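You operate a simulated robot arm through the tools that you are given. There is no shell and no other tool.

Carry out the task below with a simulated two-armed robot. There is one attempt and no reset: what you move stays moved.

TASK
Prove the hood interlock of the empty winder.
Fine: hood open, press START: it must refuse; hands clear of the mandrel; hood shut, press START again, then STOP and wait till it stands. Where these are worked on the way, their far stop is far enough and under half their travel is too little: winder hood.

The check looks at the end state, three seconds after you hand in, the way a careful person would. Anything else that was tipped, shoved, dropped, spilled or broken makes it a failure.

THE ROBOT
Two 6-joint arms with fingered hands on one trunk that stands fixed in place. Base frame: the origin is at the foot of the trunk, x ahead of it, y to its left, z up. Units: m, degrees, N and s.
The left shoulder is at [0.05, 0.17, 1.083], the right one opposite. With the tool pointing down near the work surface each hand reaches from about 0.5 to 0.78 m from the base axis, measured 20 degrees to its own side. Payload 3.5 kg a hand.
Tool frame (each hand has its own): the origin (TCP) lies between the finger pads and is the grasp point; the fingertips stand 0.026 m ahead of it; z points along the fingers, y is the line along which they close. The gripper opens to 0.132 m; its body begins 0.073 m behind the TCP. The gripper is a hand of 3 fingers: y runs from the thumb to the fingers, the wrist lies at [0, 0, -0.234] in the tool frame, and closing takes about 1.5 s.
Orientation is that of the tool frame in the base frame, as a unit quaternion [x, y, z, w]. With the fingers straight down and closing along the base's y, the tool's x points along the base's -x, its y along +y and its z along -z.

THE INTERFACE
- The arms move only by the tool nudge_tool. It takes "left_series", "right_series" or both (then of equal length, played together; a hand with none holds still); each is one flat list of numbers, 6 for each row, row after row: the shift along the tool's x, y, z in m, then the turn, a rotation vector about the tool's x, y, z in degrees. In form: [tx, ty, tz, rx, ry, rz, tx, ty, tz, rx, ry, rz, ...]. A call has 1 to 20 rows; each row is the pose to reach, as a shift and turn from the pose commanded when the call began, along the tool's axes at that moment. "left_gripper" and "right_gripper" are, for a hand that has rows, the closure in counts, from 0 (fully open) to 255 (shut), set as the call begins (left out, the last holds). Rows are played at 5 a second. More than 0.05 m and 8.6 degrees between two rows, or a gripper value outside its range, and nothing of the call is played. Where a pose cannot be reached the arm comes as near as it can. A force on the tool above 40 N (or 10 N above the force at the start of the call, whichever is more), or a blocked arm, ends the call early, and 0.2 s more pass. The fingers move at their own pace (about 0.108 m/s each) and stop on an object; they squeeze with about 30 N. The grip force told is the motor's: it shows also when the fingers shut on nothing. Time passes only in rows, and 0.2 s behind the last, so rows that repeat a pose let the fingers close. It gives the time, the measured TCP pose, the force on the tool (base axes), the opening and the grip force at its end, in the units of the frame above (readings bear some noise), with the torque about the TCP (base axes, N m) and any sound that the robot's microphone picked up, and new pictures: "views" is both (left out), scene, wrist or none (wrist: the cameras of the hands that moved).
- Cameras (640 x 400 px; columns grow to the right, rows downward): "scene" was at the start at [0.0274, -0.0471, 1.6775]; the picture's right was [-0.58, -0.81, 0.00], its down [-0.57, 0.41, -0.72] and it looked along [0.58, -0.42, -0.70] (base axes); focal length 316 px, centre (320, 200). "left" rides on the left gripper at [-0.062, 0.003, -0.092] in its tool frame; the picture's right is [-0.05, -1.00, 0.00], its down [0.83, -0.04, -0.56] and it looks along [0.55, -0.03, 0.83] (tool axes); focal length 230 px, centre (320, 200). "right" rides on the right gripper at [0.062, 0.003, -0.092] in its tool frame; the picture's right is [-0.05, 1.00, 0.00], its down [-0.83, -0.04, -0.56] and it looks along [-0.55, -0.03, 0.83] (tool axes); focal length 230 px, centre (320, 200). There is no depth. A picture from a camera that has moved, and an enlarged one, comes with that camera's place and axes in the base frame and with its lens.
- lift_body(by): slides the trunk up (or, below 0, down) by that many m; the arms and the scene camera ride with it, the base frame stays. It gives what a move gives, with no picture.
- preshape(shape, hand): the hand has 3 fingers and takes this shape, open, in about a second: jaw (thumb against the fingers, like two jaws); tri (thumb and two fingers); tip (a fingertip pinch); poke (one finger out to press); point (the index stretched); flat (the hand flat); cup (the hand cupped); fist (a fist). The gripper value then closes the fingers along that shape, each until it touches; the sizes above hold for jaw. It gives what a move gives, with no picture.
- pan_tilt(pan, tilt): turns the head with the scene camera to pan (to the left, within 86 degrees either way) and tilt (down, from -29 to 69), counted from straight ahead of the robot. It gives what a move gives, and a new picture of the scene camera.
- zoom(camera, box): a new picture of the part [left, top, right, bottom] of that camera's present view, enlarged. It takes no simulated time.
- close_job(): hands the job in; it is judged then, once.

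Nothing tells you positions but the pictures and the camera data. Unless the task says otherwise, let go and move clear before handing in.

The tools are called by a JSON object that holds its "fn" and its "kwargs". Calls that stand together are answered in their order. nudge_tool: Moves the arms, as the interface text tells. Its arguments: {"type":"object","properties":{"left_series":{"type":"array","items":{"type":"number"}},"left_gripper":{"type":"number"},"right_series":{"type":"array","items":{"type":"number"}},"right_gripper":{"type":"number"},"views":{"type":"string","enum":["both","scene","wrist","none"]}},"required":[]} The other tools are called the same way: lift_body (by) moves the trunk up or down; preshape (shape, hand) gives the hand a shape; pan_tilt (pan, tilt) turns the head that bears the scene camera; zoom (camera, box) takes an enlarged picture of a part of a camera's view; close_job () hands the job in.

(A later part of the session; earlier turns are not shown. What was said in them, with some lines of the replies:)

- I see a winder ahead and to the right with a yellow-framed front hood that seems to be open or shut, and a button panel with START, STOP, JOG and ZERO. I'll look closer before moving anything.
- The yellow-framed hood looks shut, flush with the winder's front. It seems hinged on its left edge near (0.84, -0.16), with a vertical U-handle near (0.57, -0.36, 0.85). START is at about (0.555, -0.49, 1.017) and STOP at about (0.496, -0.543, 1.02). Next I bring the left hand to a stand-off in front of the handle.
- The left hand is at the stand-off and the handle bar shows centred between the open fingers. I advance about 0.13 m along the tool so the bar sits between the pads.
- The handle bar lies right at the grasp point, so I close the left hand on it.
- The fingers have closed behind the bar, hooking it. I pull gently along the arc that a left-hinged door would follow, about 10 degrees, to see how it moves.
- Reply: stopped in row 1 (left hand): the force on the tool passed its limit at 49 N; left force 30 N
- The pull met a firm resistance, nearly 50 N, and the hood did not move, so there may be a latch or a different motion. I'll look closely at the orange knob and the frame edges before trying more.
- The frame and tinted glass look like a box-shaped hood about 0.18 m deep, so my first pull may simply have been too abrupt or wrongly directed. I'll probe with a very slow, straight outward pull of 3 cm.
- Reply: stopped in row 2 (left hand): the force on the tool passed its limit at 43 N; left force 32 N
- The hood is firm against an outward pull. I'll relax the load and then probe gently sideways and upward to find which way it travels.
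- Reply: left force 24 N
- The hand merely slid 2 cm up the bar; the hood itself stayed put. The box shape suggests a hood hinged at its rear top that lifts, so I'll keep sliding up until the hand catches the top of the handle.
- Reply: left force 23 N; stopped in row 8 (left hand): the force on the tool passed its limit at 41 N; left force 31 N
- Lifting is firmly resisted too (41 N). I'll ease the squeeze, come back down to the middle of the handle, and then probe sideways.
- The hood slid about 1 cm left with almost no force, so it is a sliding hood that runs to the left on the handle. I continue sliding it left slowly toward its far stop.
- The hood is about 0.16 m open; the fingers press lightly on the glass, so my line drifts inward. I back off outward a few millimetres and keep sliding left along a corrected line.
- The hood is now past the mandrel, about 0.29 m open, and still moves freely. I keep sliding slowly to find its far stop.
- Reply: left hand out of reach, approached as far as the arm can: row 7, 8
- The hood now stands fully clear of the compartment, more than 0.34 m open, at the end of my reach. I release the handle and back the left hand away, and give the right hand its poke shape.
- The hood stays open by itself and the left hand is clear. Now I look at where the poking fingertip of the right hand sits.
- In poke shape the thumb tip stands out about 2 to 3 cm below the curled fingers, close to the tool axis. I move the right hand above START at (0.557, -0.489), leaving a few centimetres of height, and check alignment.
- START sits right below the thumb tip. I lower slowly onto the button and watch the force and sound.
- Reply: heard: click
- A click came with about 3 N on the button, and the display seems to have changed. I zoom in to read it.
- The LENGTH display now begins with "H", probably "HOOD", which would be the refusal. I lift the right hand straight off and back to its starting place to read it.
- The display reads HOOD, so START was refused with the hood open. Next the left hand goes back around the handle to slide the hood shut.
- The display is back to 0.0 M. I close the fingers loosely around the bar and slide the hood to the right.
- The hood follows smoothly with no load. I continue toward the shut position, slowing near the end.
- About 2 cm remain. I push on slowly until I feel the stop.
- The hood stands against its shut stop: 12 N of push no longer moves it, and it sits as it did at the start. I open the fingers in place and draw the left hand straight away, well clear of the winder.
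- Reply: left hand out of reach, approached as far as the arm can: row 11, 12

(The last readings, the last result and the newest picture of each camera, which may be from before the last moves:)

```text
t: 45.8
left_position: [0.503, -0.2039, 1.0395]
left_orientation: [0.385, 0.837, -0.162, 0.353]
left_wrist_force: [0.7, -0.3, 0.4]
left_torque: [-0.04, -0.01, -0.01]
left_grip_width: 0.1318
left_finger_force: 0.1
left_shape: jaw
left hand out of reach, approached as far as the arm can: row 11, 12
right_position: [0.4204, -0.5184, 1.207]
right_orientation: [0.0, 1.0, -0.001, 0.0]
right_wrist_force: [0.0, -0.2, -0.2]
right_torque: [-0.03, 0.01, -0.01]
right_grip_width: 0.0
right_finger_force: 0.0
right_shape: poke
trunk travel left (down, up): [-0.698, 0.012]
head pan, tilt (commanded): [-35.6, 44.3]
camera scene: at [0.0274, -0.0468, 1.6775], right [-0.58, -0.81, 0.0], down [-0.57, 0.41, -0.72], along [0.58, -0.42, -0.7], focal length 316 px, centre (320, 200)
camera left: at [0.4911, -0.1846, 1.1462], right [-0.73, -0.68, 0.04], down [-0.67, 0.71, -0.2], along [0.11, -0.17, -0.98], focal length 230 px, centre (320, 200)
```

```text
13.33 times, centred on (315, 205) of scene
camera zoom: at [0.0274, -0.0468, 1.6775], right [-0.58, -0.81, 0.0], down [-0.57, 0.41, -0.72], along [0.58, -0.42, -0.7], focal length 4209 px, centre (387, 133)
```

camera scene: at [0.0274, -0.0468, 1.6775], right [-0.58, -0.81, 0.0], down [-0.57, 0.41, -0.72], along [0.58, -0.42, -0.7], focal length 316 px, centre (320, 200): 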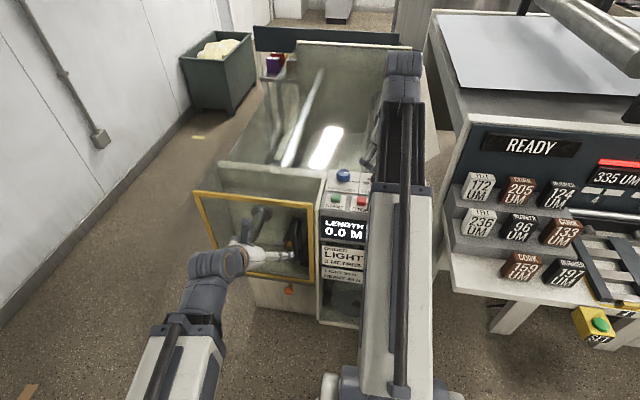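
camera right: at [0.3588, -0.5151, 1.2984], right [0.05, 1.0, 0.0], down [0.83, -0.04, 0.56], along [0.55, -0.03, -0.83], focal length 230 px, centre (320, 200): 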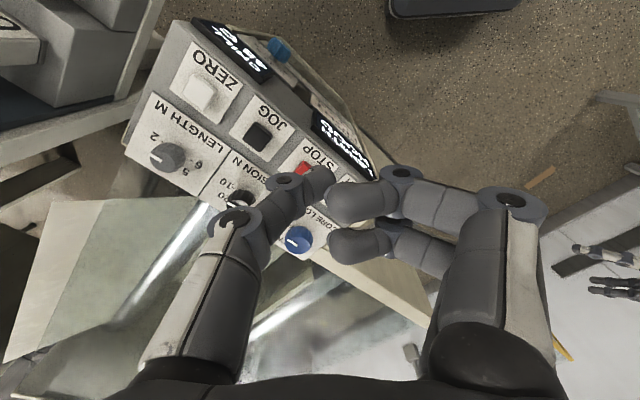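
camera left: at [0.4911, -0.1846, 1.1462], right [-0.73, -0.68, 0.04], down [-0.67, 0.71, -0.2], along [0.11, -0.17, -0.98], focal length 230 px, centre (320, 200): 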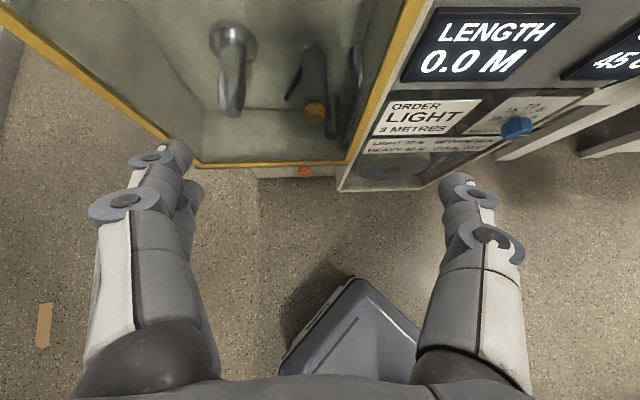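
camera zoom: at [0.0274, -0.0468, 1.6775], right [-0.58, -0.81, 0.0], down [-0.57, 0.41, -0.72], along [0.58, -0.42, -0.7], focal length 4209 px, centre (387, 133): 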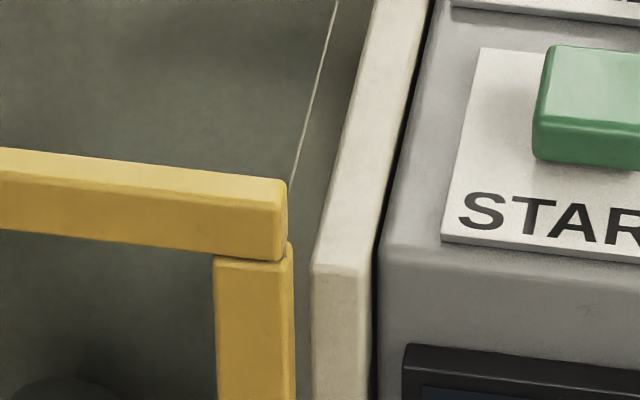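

The hood stays shut and the left hand is free of it. I take the left hand further away to its starting posture, out of the winder's area.

{"fn": "nudge_tool", "kwargs": {"left_series": [-0.0025, 0.0111, -0.0204, -1.88, 4.23, -4.54, -0.0049, 0.0221, -0.0408, -3.76, 8.46, -9.08, -0.0074, 0.0332, -0.0612, -5.64, 12.69, -13.62, -0.0098, 0.0443, -0.0816, -7.52, 16.92, -18.16, -0.0123, 0.0554, -0.102, -9.4, 21.15, -22.7, -0.0147, 0.0664, -0.1224, -11.28, 25.38, -27.24, -0.0172, 0.0775, -0.1428, -13.16, 29.61, -31.78, -0.0196, 0.0886, -0.1632, -15.04, 33.84, -36.32, -0.0221, 0.0996, -0.1836, -16.92, 38.07, -40.86, -0.0245, 0.1107, -0.204, -18.8, 42.3, -45.4], "views": "scene"}}

```text
t: 48.0
left_position: [0.5029, -0.0339, 1.1979]
left_orientation: [0.011, 1.0, -0.003, 0.004]
left_wrist_force: [0.5, 0.5, -0.4]
left_torque: [-0.01, 0.04, -0.01]
left_grip_width: 0.1318
left_finger_force: 0.0
left_shape: jaw
right_position: [0.4208, -0.5189, 1.206]
right_orientation: [0.0, 1.0, 0.001, 0.0]
right_wrist_force: [0.5, -0.5, 1.0]
right_torque: [0.03, 0.02, 0.05]
right_grip_width: 0.0
right_finger_force: 0.1
right_shape: poke
trunk travel left (down, up): [-0.698, 0.012]
head pan, tilt (commanded): [-35.6, 44.3]
camera scene: at [0.0275, -0.047, 1.6775], right [-0.58, -0.81, 0.0], down [-0.57, 0.41, -0.72], along [0.58, -0.42, -0.7], focal length 316 px, centre (320, 200)
```

scene: 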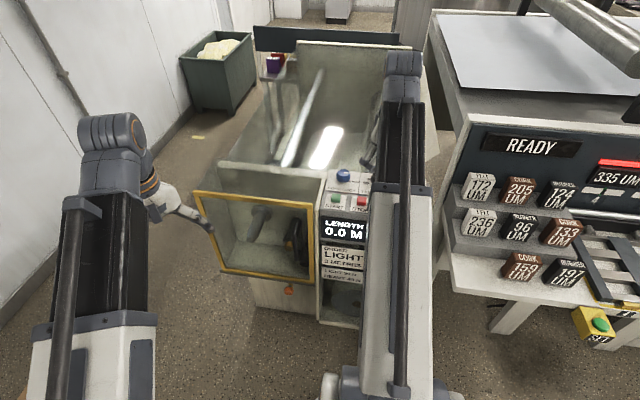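

Both hands are clear and the hood is shut. I press START again with the right thumb, using the same path as before.

{"fn": "nudge_tool", "kwargs": {"right_series": [-0.034, 0.007, 0.02, 0, 0, 0, -0.068, 0.014, 0.045, 0, 0, 0, -0.102, 0.021, 0.075, 0, 0, 0, -0.134, 0.026, 0.105, 0, 0, 0, -0.134, 0.026, 0.13, 0, 0, 0, -0.134, 0.026, 0.148, 0, 0, 0, -0.134, 0.026, 0.157, 0, 0, 0, -0.134, 0.026, 0.16, 0, 0, 0, -0.134, 0.026, 0.163, 0, 0, 0, -0.134, 0.026, 0.166, 0, 0, 0, -0.134, 0.026, 0.15, 0, 0, 0, -0.134, 0.026, 0.13, 0, 0, 0, -0.134, 0.026, 0.11, 0, 0, 0], "views": "both"}}

```text
t: 50.8
left_position: [0.5038, -0.0351, 1.1972]
left_orientation: [0.013, 1.0, -0.003, 0.003]
left_wrist_force: [0.3, -0.2, -0.5]
left_torque: [0.02, -0.01, -0.01]
left_grip_width: 0.132
left_finger_force: 0.0
left_shape: jaw
right_position: [0.5557, -0.4944, 1.0956]
right_orientation: [0.0, 1.0, 0.0, 0.0]
right_wrist_force: [0.6, 0.4, 0.5]
right_torque: [-0.01, 0.03, 0.01]
right_grip_width: 0.0001
right_finger_force: 0.0
right_shape: poke
trunk travel left (down, up): [-0.698, 0.012]
head pan, tilt (commanded): [-35.6, 44.3]
heard: click
camera scene: at [0.0273, -0.047, 1.6774], right [-0.58, -0.81, 0.0], down [-0.57, 0.41, -0.72], along [0.58, -0.42, -0.7], focal length 316 px, centre (320, 200)
camera right: at [0.4948, -0.4903, 1.1878], right [0.05, 1.0, 0.0], down [0.83, -0.04, 0.56], along [0.55, -0.03, -0.83], focal length 230 px, centre (320, 200)
```

scene: 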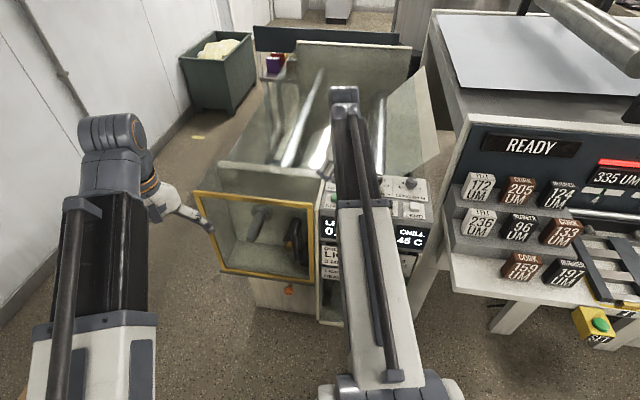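
right: 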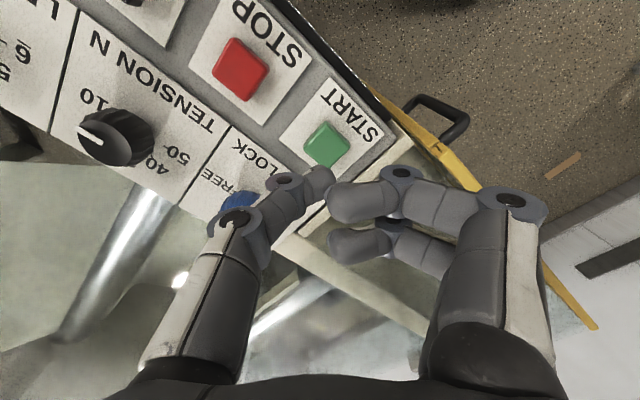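

{"fn": "zoom", "kwargs": {"camera": "scene", "box": [220, 180, 350, 280]}}

{"fn": "zoom", "kwargs": {"camera": "left", "box": [400, 0, 640, 200]}}

```text
4.00 times, centred on (285, 230) of scene
camera zoom: at [0.0273, -0.047, 1.6774], right [-0.58, -0.81, 0.0], down [-0.57, 0.41, -0.72], along [0.58, -0.42, -0.7], focal length 1263 px, centre (460, 80)
```

zoom: 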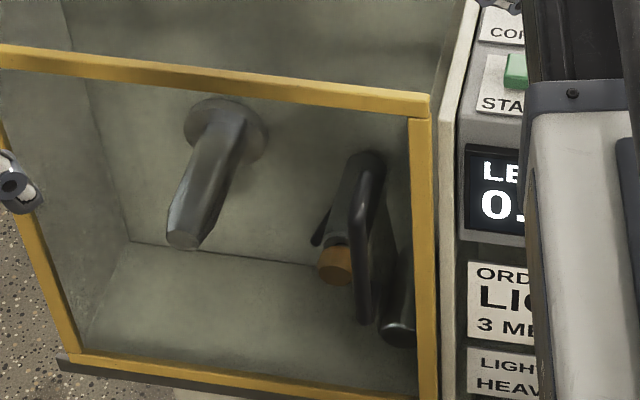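

```text
2.00 times, centred on (520, 100) of left
camera zoom: at [0.5655, -0.0324, 1.2901], right [0.03, -1.0, 0.01], down [-0.84, -0.02, 0.55], along [-0.55, -0.02, -0.84], focal length 460 px, centre (-80, 400)
```

zoom: 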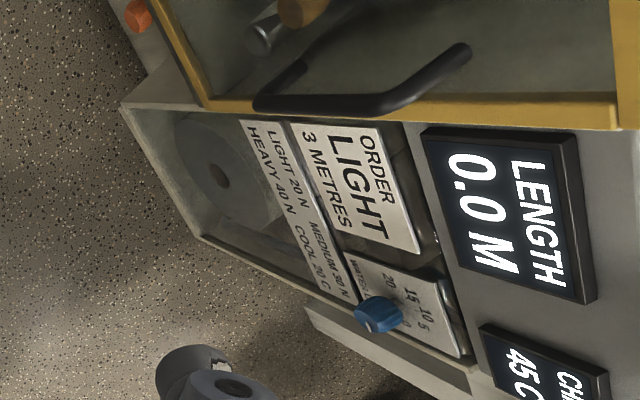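

START clicked and the display reads 0.0 M, not HOOD. I let a moment pass and compare the mandrel to see whether it turns.

{"fn": "nudge_tool", "kwargs": {"right_series": [0, 0, -0.004, 0, 0, 0, 0, 0, -0.004, 0, 0, 0], "views": "none"}}

{"fn": "zoom", "kwargs": {"camera": "scene", "box": [220, 180, 350, 280]}}

{"fn": "zoom", "kwargs": {"camera": "left", "box": [400, 0, 640, 200]}}

```text
t: 51.4
left_position: [0.5041, -0.0349, 1.1978]
left_orientation: [0.013, 1.0, -0.003, 0.004]
left_wrist_force: [0.8, 0.3, 0.0]
left_torque: [0.0, -0.01, -0.03]
left_grip_width: 0.1319
left_finger_force: 0.1
left_shape: jaw
right_position: [0.5556, -0.4948, 1.1016]
right_orientation: [0.0, 1.0, 0.0, 0.0]
right_wrist_force: [0.1, -1.2, -0.1]
right_torque: [0.04, -0.01, 0.01]
right_grip_width: 0.0
right_finger_force: 0.1
right_shape: poke
trunk travel left (down, up): [-0.698, 0.012]
head pan, tilt (commanded): [-35.6, 44.3]
```

```text
4.00 times, centred on (285, 230) of scene
camera zoom: at [0.0274, -0.0471, 1.6775], right [-0.58, -0.81, 0.0], down [-0.57, 0.41, -0.72], along [0.58, -0.42, -0.7], focal length 1263 px, centre (460, 80)
```

zoom: 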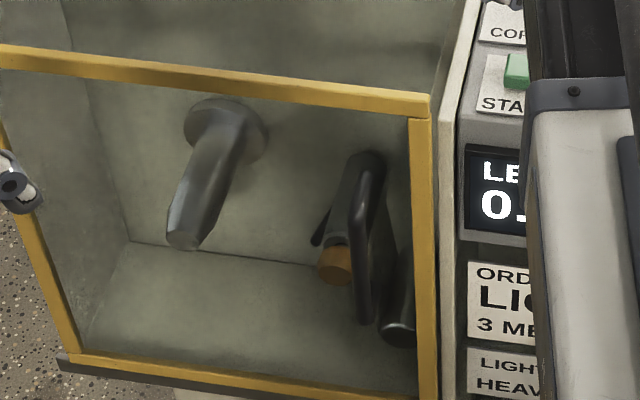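

```text
2.00 times, centred on (520, 100) of left
camera zoom: at [0.5656, -0.0325, 1.2901], right [0.03, -1.0, 0.01], down [-0.84, -0.02, 0.55], along [-0.55, -0.02, -0.84], focal length 460 px, centre (-80, 400)
```

zoom: 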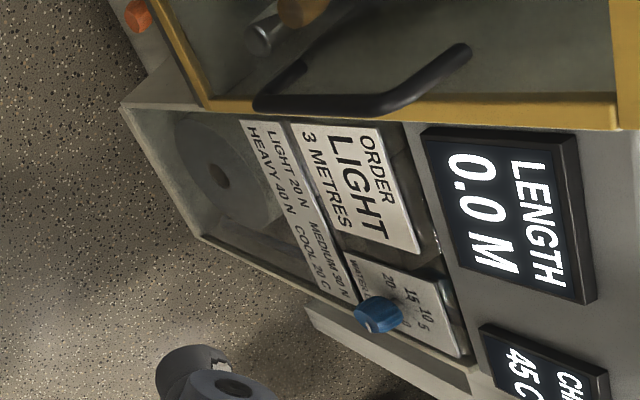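

{"fn": "zoom", "kwargs": {"camera": "scene", "box": [245, 195, 285, 245]}}

{"fn": "nudge_tool", "kwargs": {"right_series": [0, 0, -0.001, 0, 0, 0], "views": "none"}}

{"fn": "zoom", "kwargs": {"camera": "scene", "box": [245, 195, 285, 245]}}

```text
8.00 times, centred on (265, 220) of scene
camera zoom: at [0.0274, -0.0471, 1.6775], right [-0.58, -0.81, 0.0], down [-0.57, 0.41, -0.72], along [0.58, -0.42, -0.7], focal length 2526 px, centre (760, 40)
```

zoom: 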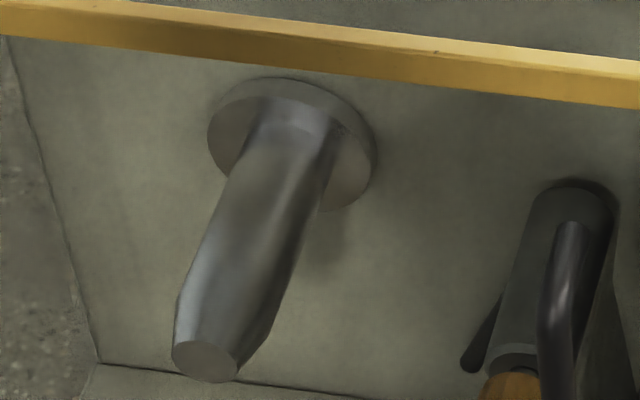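

```text
t: 51.8
left_position: [0.5038, -0.0354, 1.1972]
left_orientation: [0.012, 1.0, -0.004, 0.004]
left_wrist_force: [0.3, 0.9, -0.9]
left_torque: [0.03, 0.01, -0.01]
left_grip_width: 0.1318
left_finger_force: 0.1
left_shape: jaw
right_position: [0.5559, -0.4948, 1.0997]
right_orientation: [0.0, 1.0, 0.0, 0.0]
right_wrist_force: [-0.5, -0.4, -0.4]
right_torque: [-0.01, -0.01, 0.01]
right_grip_width: 0.0
right_finger_force: 0.1
right_shape: poke
trunk travel left (down, up): [-0.698, 0.012]
head pan, tilt (commanded): [-35.6, 44.3]
```

```text
8.00 times, centred on (265, 220) of scene
camera zoom: at [0.0274, -0.0471, 1.6775], right [-0.58, -0.81, 0.0], down [-0.57, 0.41, -0.72], along [0.58, -0.42, -0.7], focal length 2526 px, centre (760, 40)
```

zoom: 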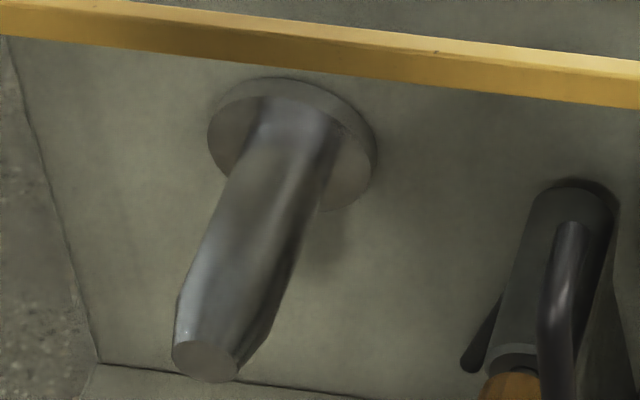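

{"fn": "zoom", "kwargs": {"camera": "scene", "box": [253, 202, 271, 246]}}

{"fn": "nudge_tool", "kwargs": {"right_series": [0, 0, 0.001, 0, 0, 0], "views": "none"}}

{"fn": "zoom", "kwargs": {"camera": "scene", "box": [253, 202, 271, 246]}}

```text
9.09 times, centred on (262, 224) of scene
camera zoom: at [0.0274, -0.0471, 1.6775], right [-0.58, -0.81, 0.0], down [-0.57, 0.41, -0.72], along [0.58, -0.42, -0.7], focal length 2870 px, centre (847, -18)
```

zoom: 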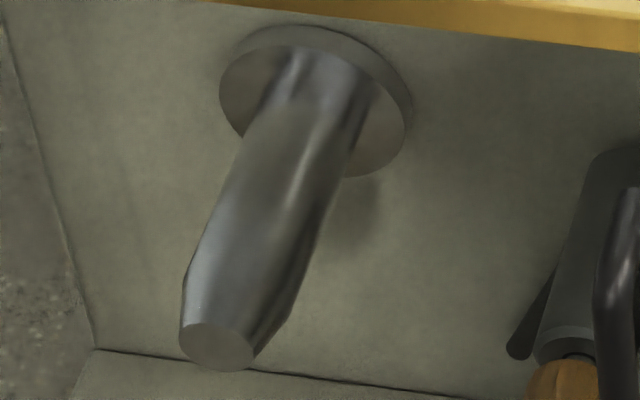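

```text
t: 52.2
left_position: [0.5035, -0.0346, 1.1984]
left_orientation: [0.014, 1.0, -0.004, 0.005]
left_wrist_force: [-0.6, 0.6, -0.7]
left_torque: [0.01, 0.02, 0.02]
left_grip_width: 0.132
left_finger_force: 0.1
left_shape: jaw
right_position: [0.5555, -0.4952, 1.0985]
right_orientation: [0.0, 1.0, 0.0, 0.0]
right_wrist_force: [1.1, -0.6, 0.7]
right_torque: [-0.03, 0.0, -0.04]
right_grip_width: 0.0
right_finger_force: 0.0
right_shape: poke
trunk travel left (down, up): [-0.698, 0.012]
head pan, tilt (commanded): [-35.6, 44.3]
```

```text
9.09 times, centred on (262, 224) of scene
camera zoom: at [0.0274, -0.0471, 1.6775], right [-0.58, -0.81, 0.0], down [-0.57, 0.41, -0.72], along [0.58, -0.42, -0.7], focal length 2870 px, centre (847, -18)
```

zoom: 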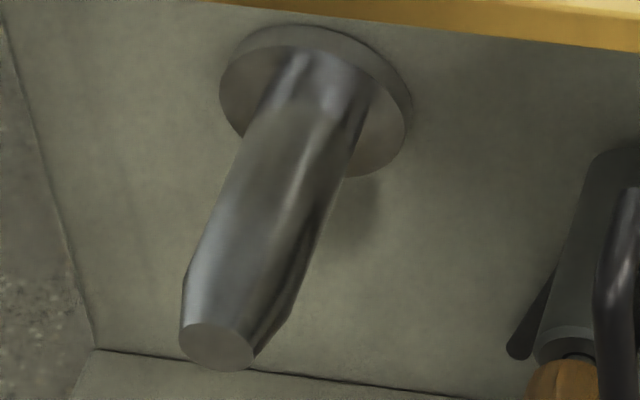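

The mandrel's shading changes from frame to frame, so it is turning: START was accepted with the hood shut. I move the right hand over STOP at about (0.500, -0.543).

{"fn": "nudge_tool", "kwargs": {"right_series": [0.028, -0.027, 0, 0, 0, 0, 0.0565, -0.054, 0, 0, 0, 0, 0.0565, -0.054, 0.02, 0, 0, 0], "views": "both"}}

```text
t: 53.0
left_position: [0.5032, -0.0344, 1.198]
left_orientation: [0.013, 1.0, -0.004, 0.004]
left_wrist_force: [0.2, 0.4, 0.1]
left_torque: [0.02, -0.02, 0.01]
left_grip_width: 0.132
left_finger_force: 0.2
left_shape: jaw
right_position: [0.502, -0.5491, 1.0794]
right_orientation: [-0.001, 1.0, 0.0, 0.0]
right_wrist_force: [-0.7, 0.1, 1.9]
right_torque: [0.01, 0.04, 0.01]
right_grip_width: 0.0
right_finger_force: 0.1
right_shape: poke
trunk travel left (down, up): [-0.698, 0.012]
head pan, tilt (commanded): [-35.6, 44.3]
camera scene: at [0.0276, -0.0472, 1.6775], right [-0.58, -0.81, 0.0], down [-0.57, 0.41, -0.72], along [0.58, -0.42, -0.7], focal length 316 px, centre (320, 200)
camera right: at [0.4417, -0.5455, 1.1713], right [0.05, 1.0, 0.0], down [0.83, -0.04, 0.56], along [0.55, -0.03, -0.83], focal length 230 px, centre (320, 200)
```

scene: 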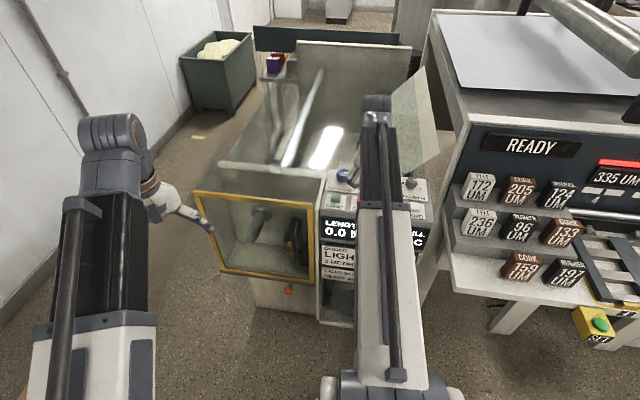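
right: 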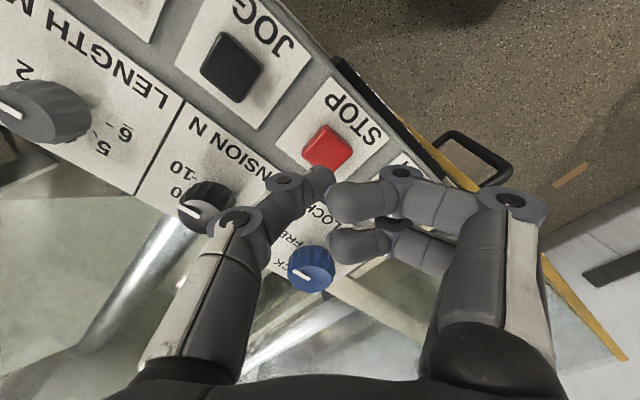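

STOP lies right below the thumb tip. I press it and lift off again.

{"fn": "nudge_tool", "kwargs": {"right_series": [0.003, 0, 0.015, 0, 0, 0, 0.003, 0, 0.028, 0, 0, 0, 0.003, 0, 0.034, 0, 0, 0, 0.003, 0, 0.037, 0, 0, 0, 0.003, 0, 0.04, 0, 0, 0], "views": "wrist"}}

```text
t: 54.2
left_position: [0.5037, -0.0336, 1.1991]
left_orientation: [0.013, 1.0, -0.003, 0.005]
left_wrist_force: [0.2, -0.2, 0.2]
left_torque: [-0.01, -0.01, -0.03]
left_grip_width: 0.1318
left_finger_force: 0.0
left_shape: jaw
right_position: [0.4964, -0.5501, 1.0404]
right_orientation: [0.0, 1.0, -0.002, 0.002]
right_wrist_force: [2.4, -4.4, 15.5]
right_torque: [-0.05, -0.05, -0.01]
right_grip_width: 0.0001
right_finger_force: 0.0
right_shape: poke
trunk travel left (down, up): [-0.698, 0.012]
head pan, tilt (commanded): [-35.6, 44.3]
heard: click
camera right: at [0.4354, -0.5454, 1.1321], right [0.05, 1.0, 0.0], down [0.83, -0.04, 0.56], along [0.56, -0.03, -0.83], focal length 230 px, centre (320, 200)
```

right: 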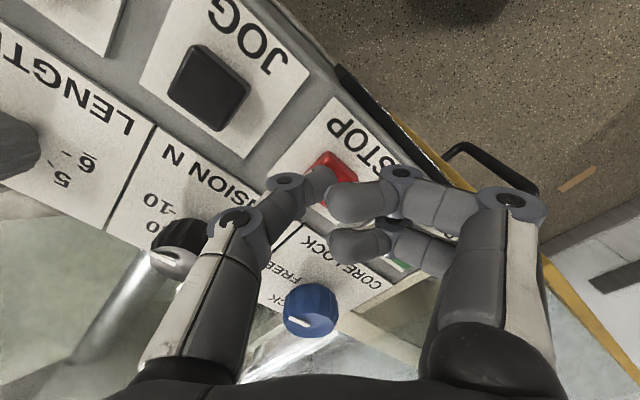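

STOP clicked. I lift the right hand off and back to its starting place, then wait for the mandrel to stand.

{"fn": "nudge_tool", "kwargs": {"right_series": [0, 0, -0.015, 0, 0, 0, 0, 0, -0.035, 0, 0, 0, 0, 0, -0.07, 0, 0, 0, 0.02, 0.008, -0.105, 0, 0, 0, 0.05, 0.02, -0.14, 0, 0, 0, 0.077, 0.03, -0.166, 0, 0, 0, 0.077, 0.03, -0.166, 0, 0, 0, 0.077, 0.03, -0.166, 0, 0, 0, 0.077, 0.03, -0.166, 0, 0, 0, 0.077, 0.03, -0.166, 0, 0, 0], "views": "both"}}

{"fn": "zoom", "kwargs": {"camera": "scene", "box": [253, 202, 271, 246]}}

{"fn": "nudge_tool", "kwargs": {"right_series": [0, 0, 0, 0, 0, 0, 0, 0, 0, 0, 0, 0], "views": "none"}}

{"fn": "zoom", "kwargs": {"camera": "scene", "box": [253, 202, 271, 246]}}

```text
t: 56.4
left_position: [0.5033, -0.0345, 1.1982]
left_orientation: [0.013, 1.0, -0.003, 0.005]
left_wrist_force: [-0.7, -0.4, -0.3]
left_torque: [-0.01, 0.02, 0.01]
left_grip_width: 0.1319
left_finger_force: 0.1
left_shape: jaw
right_position: [0.4208, -0.5147, 1.2077]
right_orientation: [0.0, 1.0, 0.0, 0.0]
right_wrist_force: [-0.5, -0.2, -0.5]
right_torque: [0.03, 0.0, 0.0]
right_grip_width: 0.0002
right_finger_force: 0.0
right_shape: poke
trunk travel left (down, up): [-0.698, 0.012]
head pan, tilt (commanded): [-35.6, 44.3]
camera scene: at [0.0274, -0.0471, 1.6775], right [-0.58, -0.81, 0.0], down [-0.57, 0.41, -0.72], along [0.58, -0.42, -0.7], focal length 316 px, centre (320, 200)
camera right: at [0.3599, -0.5116, 1.2994], right [0.05, 1.0, 0.0], down [0.83, -0.04, 0.56], along [0.55, -0.03, -0.83], focal length 230 px, centre (320, 200)
```

scene: 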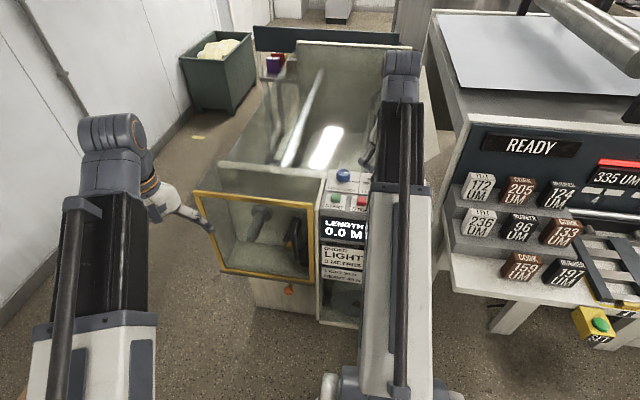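
right: 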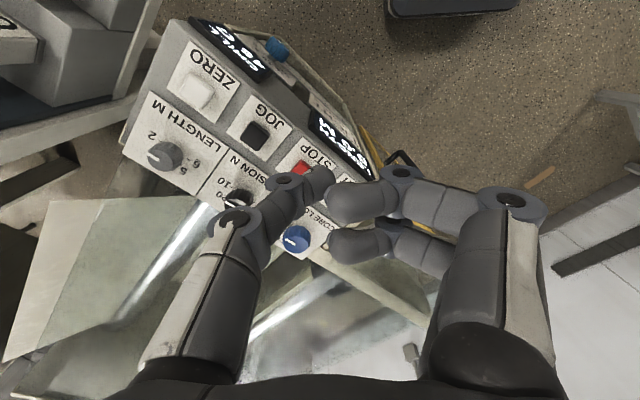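

```text
9.09 times, centred on (262, 224) of scene
camera zoom: at [0.0274, -0.0471, 1.6775], right [-0.58, -0.81, 0.0], down [-0.57, 0.41, -0.72], along [0.58, -0.42, -0.7], focal length 2870 px, centre (847, -18)
```

zoom: 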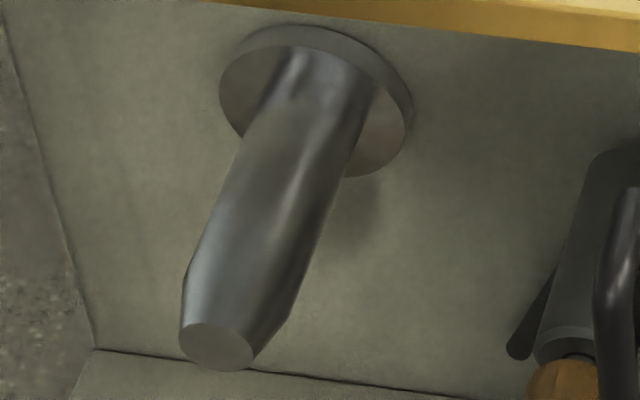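

```text
t: 57.0
left_position: [0.5039, -0.0361, 1.1974]
left_orientation: [0.013, 1.0, -0.003, 0.004]
left_wrist_force: [-0.3, -0.1, 1.4]
left_torque: [0.04, -0.02, 0.01]
left_grip_width: 0.1318
left_finger_force: 0.1
left_shape: jaw
right_position: [0.4193, -0.5157, 1.2079]
right_orientation: [-0.001, 1.0, 0.0, 0.0]
right_wrist_force: [-0.6, -0.4, -0.8]
right_torque: [0.0, -0.01, 0.03]
right_grip_width: 0.0
right_finger_force: 0.1
right_shape: poke
trunk travel left (down, up): [-0.698, 0.012]
head pan, tilt (commanded): [-35.6, 44.3]
```

```text
9.09 times, centred on (262, 224) of scene
camera zoom: at [0.0273, -0.0471, 1.6775], right [-0.58, -0.81, 0.0], down [-0.57, 0.41, -0.72], along [0.58, -0.42, -0.7], focal length 2870 px, centre (847, -18)
```

zoom: 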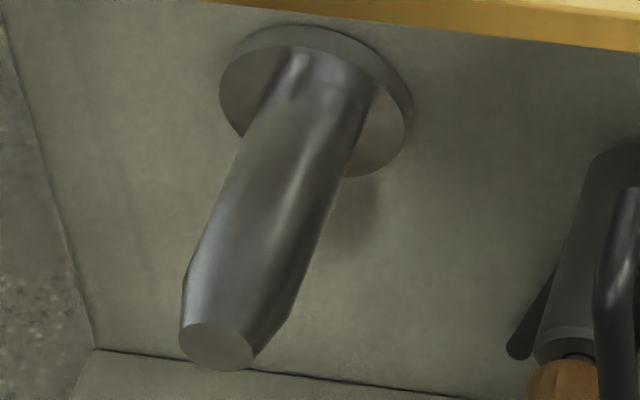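

{"fn": "nudge_tool", "kwargs": {"right_series": [0, 0, 0, 0, 0, 0, 0, 0, 0, 0, 0, 0, 0, 0, 0, 0, 0, 0, 0, 0, 0, 0, 0, 0, 0, 0, 0, 0, 0, 0, 0, 0, 0, 0, 0, 0, 0, 0, 0, 0, 0, 0, 0, 0, 0, 0, 0, 0, 0, 0, 0, 0, 0, 0, 0, 0, 0, 0, 0, 0], "views": "none"}}

{"fn": "zoom", "kwargs": {"camera": "scene", "box": [253, 202, 271, 246]}}

{"fn": "nudge_tool", "kwargs": {"right_series": [0, 0, 0, 0, 0, 0, 0, 0, 0, 0, 0, 0, 0, 0, 0, 0, 0, 0], "views": "none"}}

{"fn": "zoom", "kwargs": {"camera": "scene", "box": [253, 202, 271, 246]}}

{"fn": "zoom", "kwargs": {"camera": "scene", "box": [180, 150, 380, 330]}}

{"fn": "zoom", "kwargs": {"camera": "scene", "box": [295, 190, 335, 220]}}

```text
t: 59.2
left_position: [0.5028, -0.0345, 1.1978]
left_orientation: [0.014, 1.0, -0.003, 0.004]
left_wrist_force: [0.5, 0.4, 0.1]
left_torque: [0.0, 0.03, -0.02]
left_grip_width: 0.1319
left_finger_force: 0.1
left_shape: jaw
right_position: [0.4204, -0.5146, 1.2069]
right_orientation: [0.0, 1.0, -0.001, 0.0]
right_wrist_force: [-0.3, 0.8, 0.1]
right_torque: [-0.01, 0.01, -0.02]
right_grip_width: 0.0
right_finger_force: 0.0
right_shape: poke
trunk travel left (down, up): [-0.698, 0.012]
head pan, tilt (commanded): [-35.6, 44.3]
```

```text
9.09 times, centred on (262, 224) of scene
camera zoom: at [0.0274, -0.0471, 1.6775], right [-0.58, -0.81, 0.0], down [-0.57, 0.41, -0.72], along [0.58, -0.42, -0.7], focal length 2870 px, centre (847, -18)
```

zoom: 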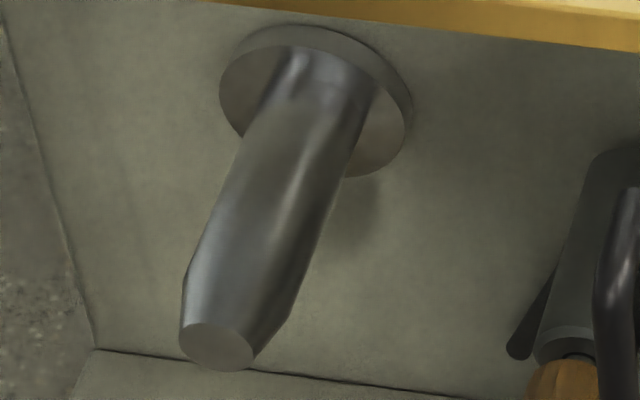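

```text
t: 60.0
left_position: [0.5034, -0.0352, 1.1983]
left_orientation: [0.013, 1.0, -0.003, 0.005]
left_wrist_force: [-0.2, 0.1, -0.4]
left_torque: [0.01, -0.01, 0.0]
left_grip_width: 0.1318
left_finger_force: 0.1
left_shape: jaw
right_position: [0.4196, -0.5156, 1.2073]
right_orientation: [0.0, 1.0, 0.0, 0.0]
right_wrist_force: [0.9, -0.3, -0.4]
right_torque: [0.0, -0.01, 0.01]
right_grip_width: 0.0002
right_finger_force: 0.0
right_shape: poke
trunk travel left (down, up): [-0.698, 0.012]
head pan, tilt (commanded): [-35.6, 44.3]
```

```text
9.09 times, centred on (262, 224) of scene
camera zoom: at [0.0274, -0.0471, 1.6775], right [-0.58, -0.81, 0.0], down [-0.57, 0.41, -0.72], along [0.58, -0.42, -0.7], focal length 2870 px, centre (847, -18)
```

zoom: 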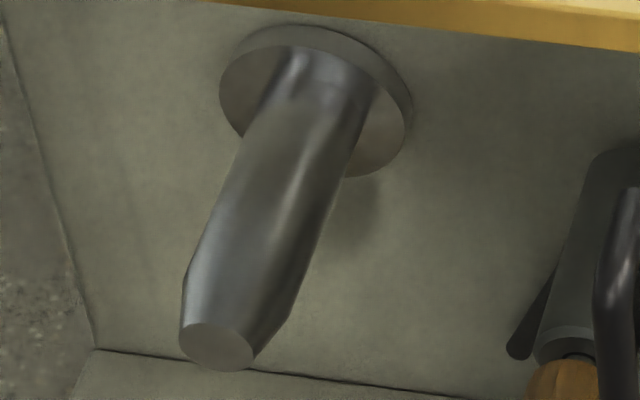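

```text
2.22 times, centred on (280, 240) of scene
camera zoom: at [0.0274, -0.0471, 1.6775], right [-0.58, -0.81, 0.0], down [-0.57, 0.41, -0.72], along [0.58, -0.42, -0.7], focal length 702 px, centre (409, 111)
```

zoom: 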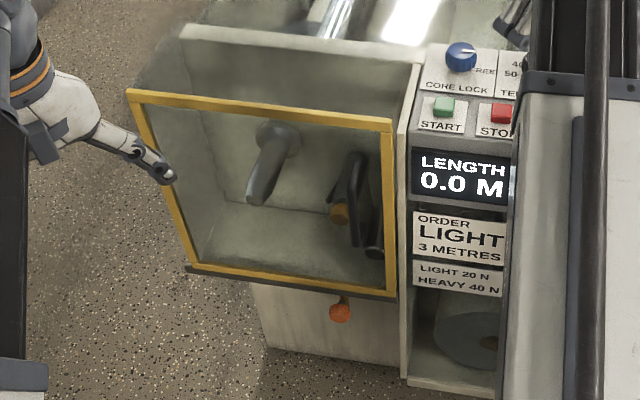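

```text
13.33 times, centred on (315, 205) of scene
camera zoom: at [0.0274, -0.0471, 1.6775], right [-0.58, -0.81, 0.0], down [-0.57, 0.41, -0.72], along [0.58, -0.42, -0.7], focal length 4209 px, centre (387, 133)
```

zoom: 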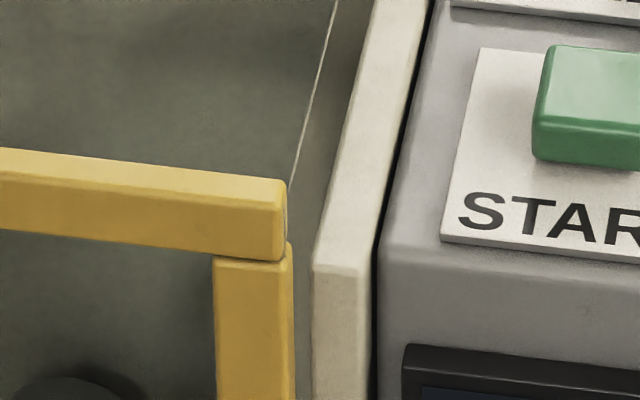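

The mandrel, display and hood are unchanged between pictures several seconds apart. The mandrel stands still, the display reads 0.0 M, the hood is shut, the knobs are as they were, and both hands are clear. I hand the job in.

{"fn": "close_job", "kwargs": {}}

```text
The job is handed in.
```

The hood interlock worked as it should, and I have handed the job in.

- **Hood open:** I slid the hood about 0.36 m to the left, clear of the compartment, and took the left hand off it. I did not feel its far stop because the arm ran out of reach. Pressing START clicked, and the display showed HOOD, so the winder refused to run.
- **Hood shut:** I slid the hood back until about 12 N no longer moved it, then took both hands clear of the mandrel. Pressing START clicked, and the mandrel's shading changed between pictures, so I take it that it was turning. The display stayed at 0.0 M, so it neither confirms nor contradicts that.
- **STOP:** I pressed it and heard the click. The mandrel then looked the same in pictures taken over about 3 seconds, so it was standing when I handed in.

The first attempts to open the hood pulled outward and upward on the handle, with force peaks of 41 to 49 N, before I found that it slides sideways. Nothing shifted or looked damaged from that, and I saw no other knob or object moved.
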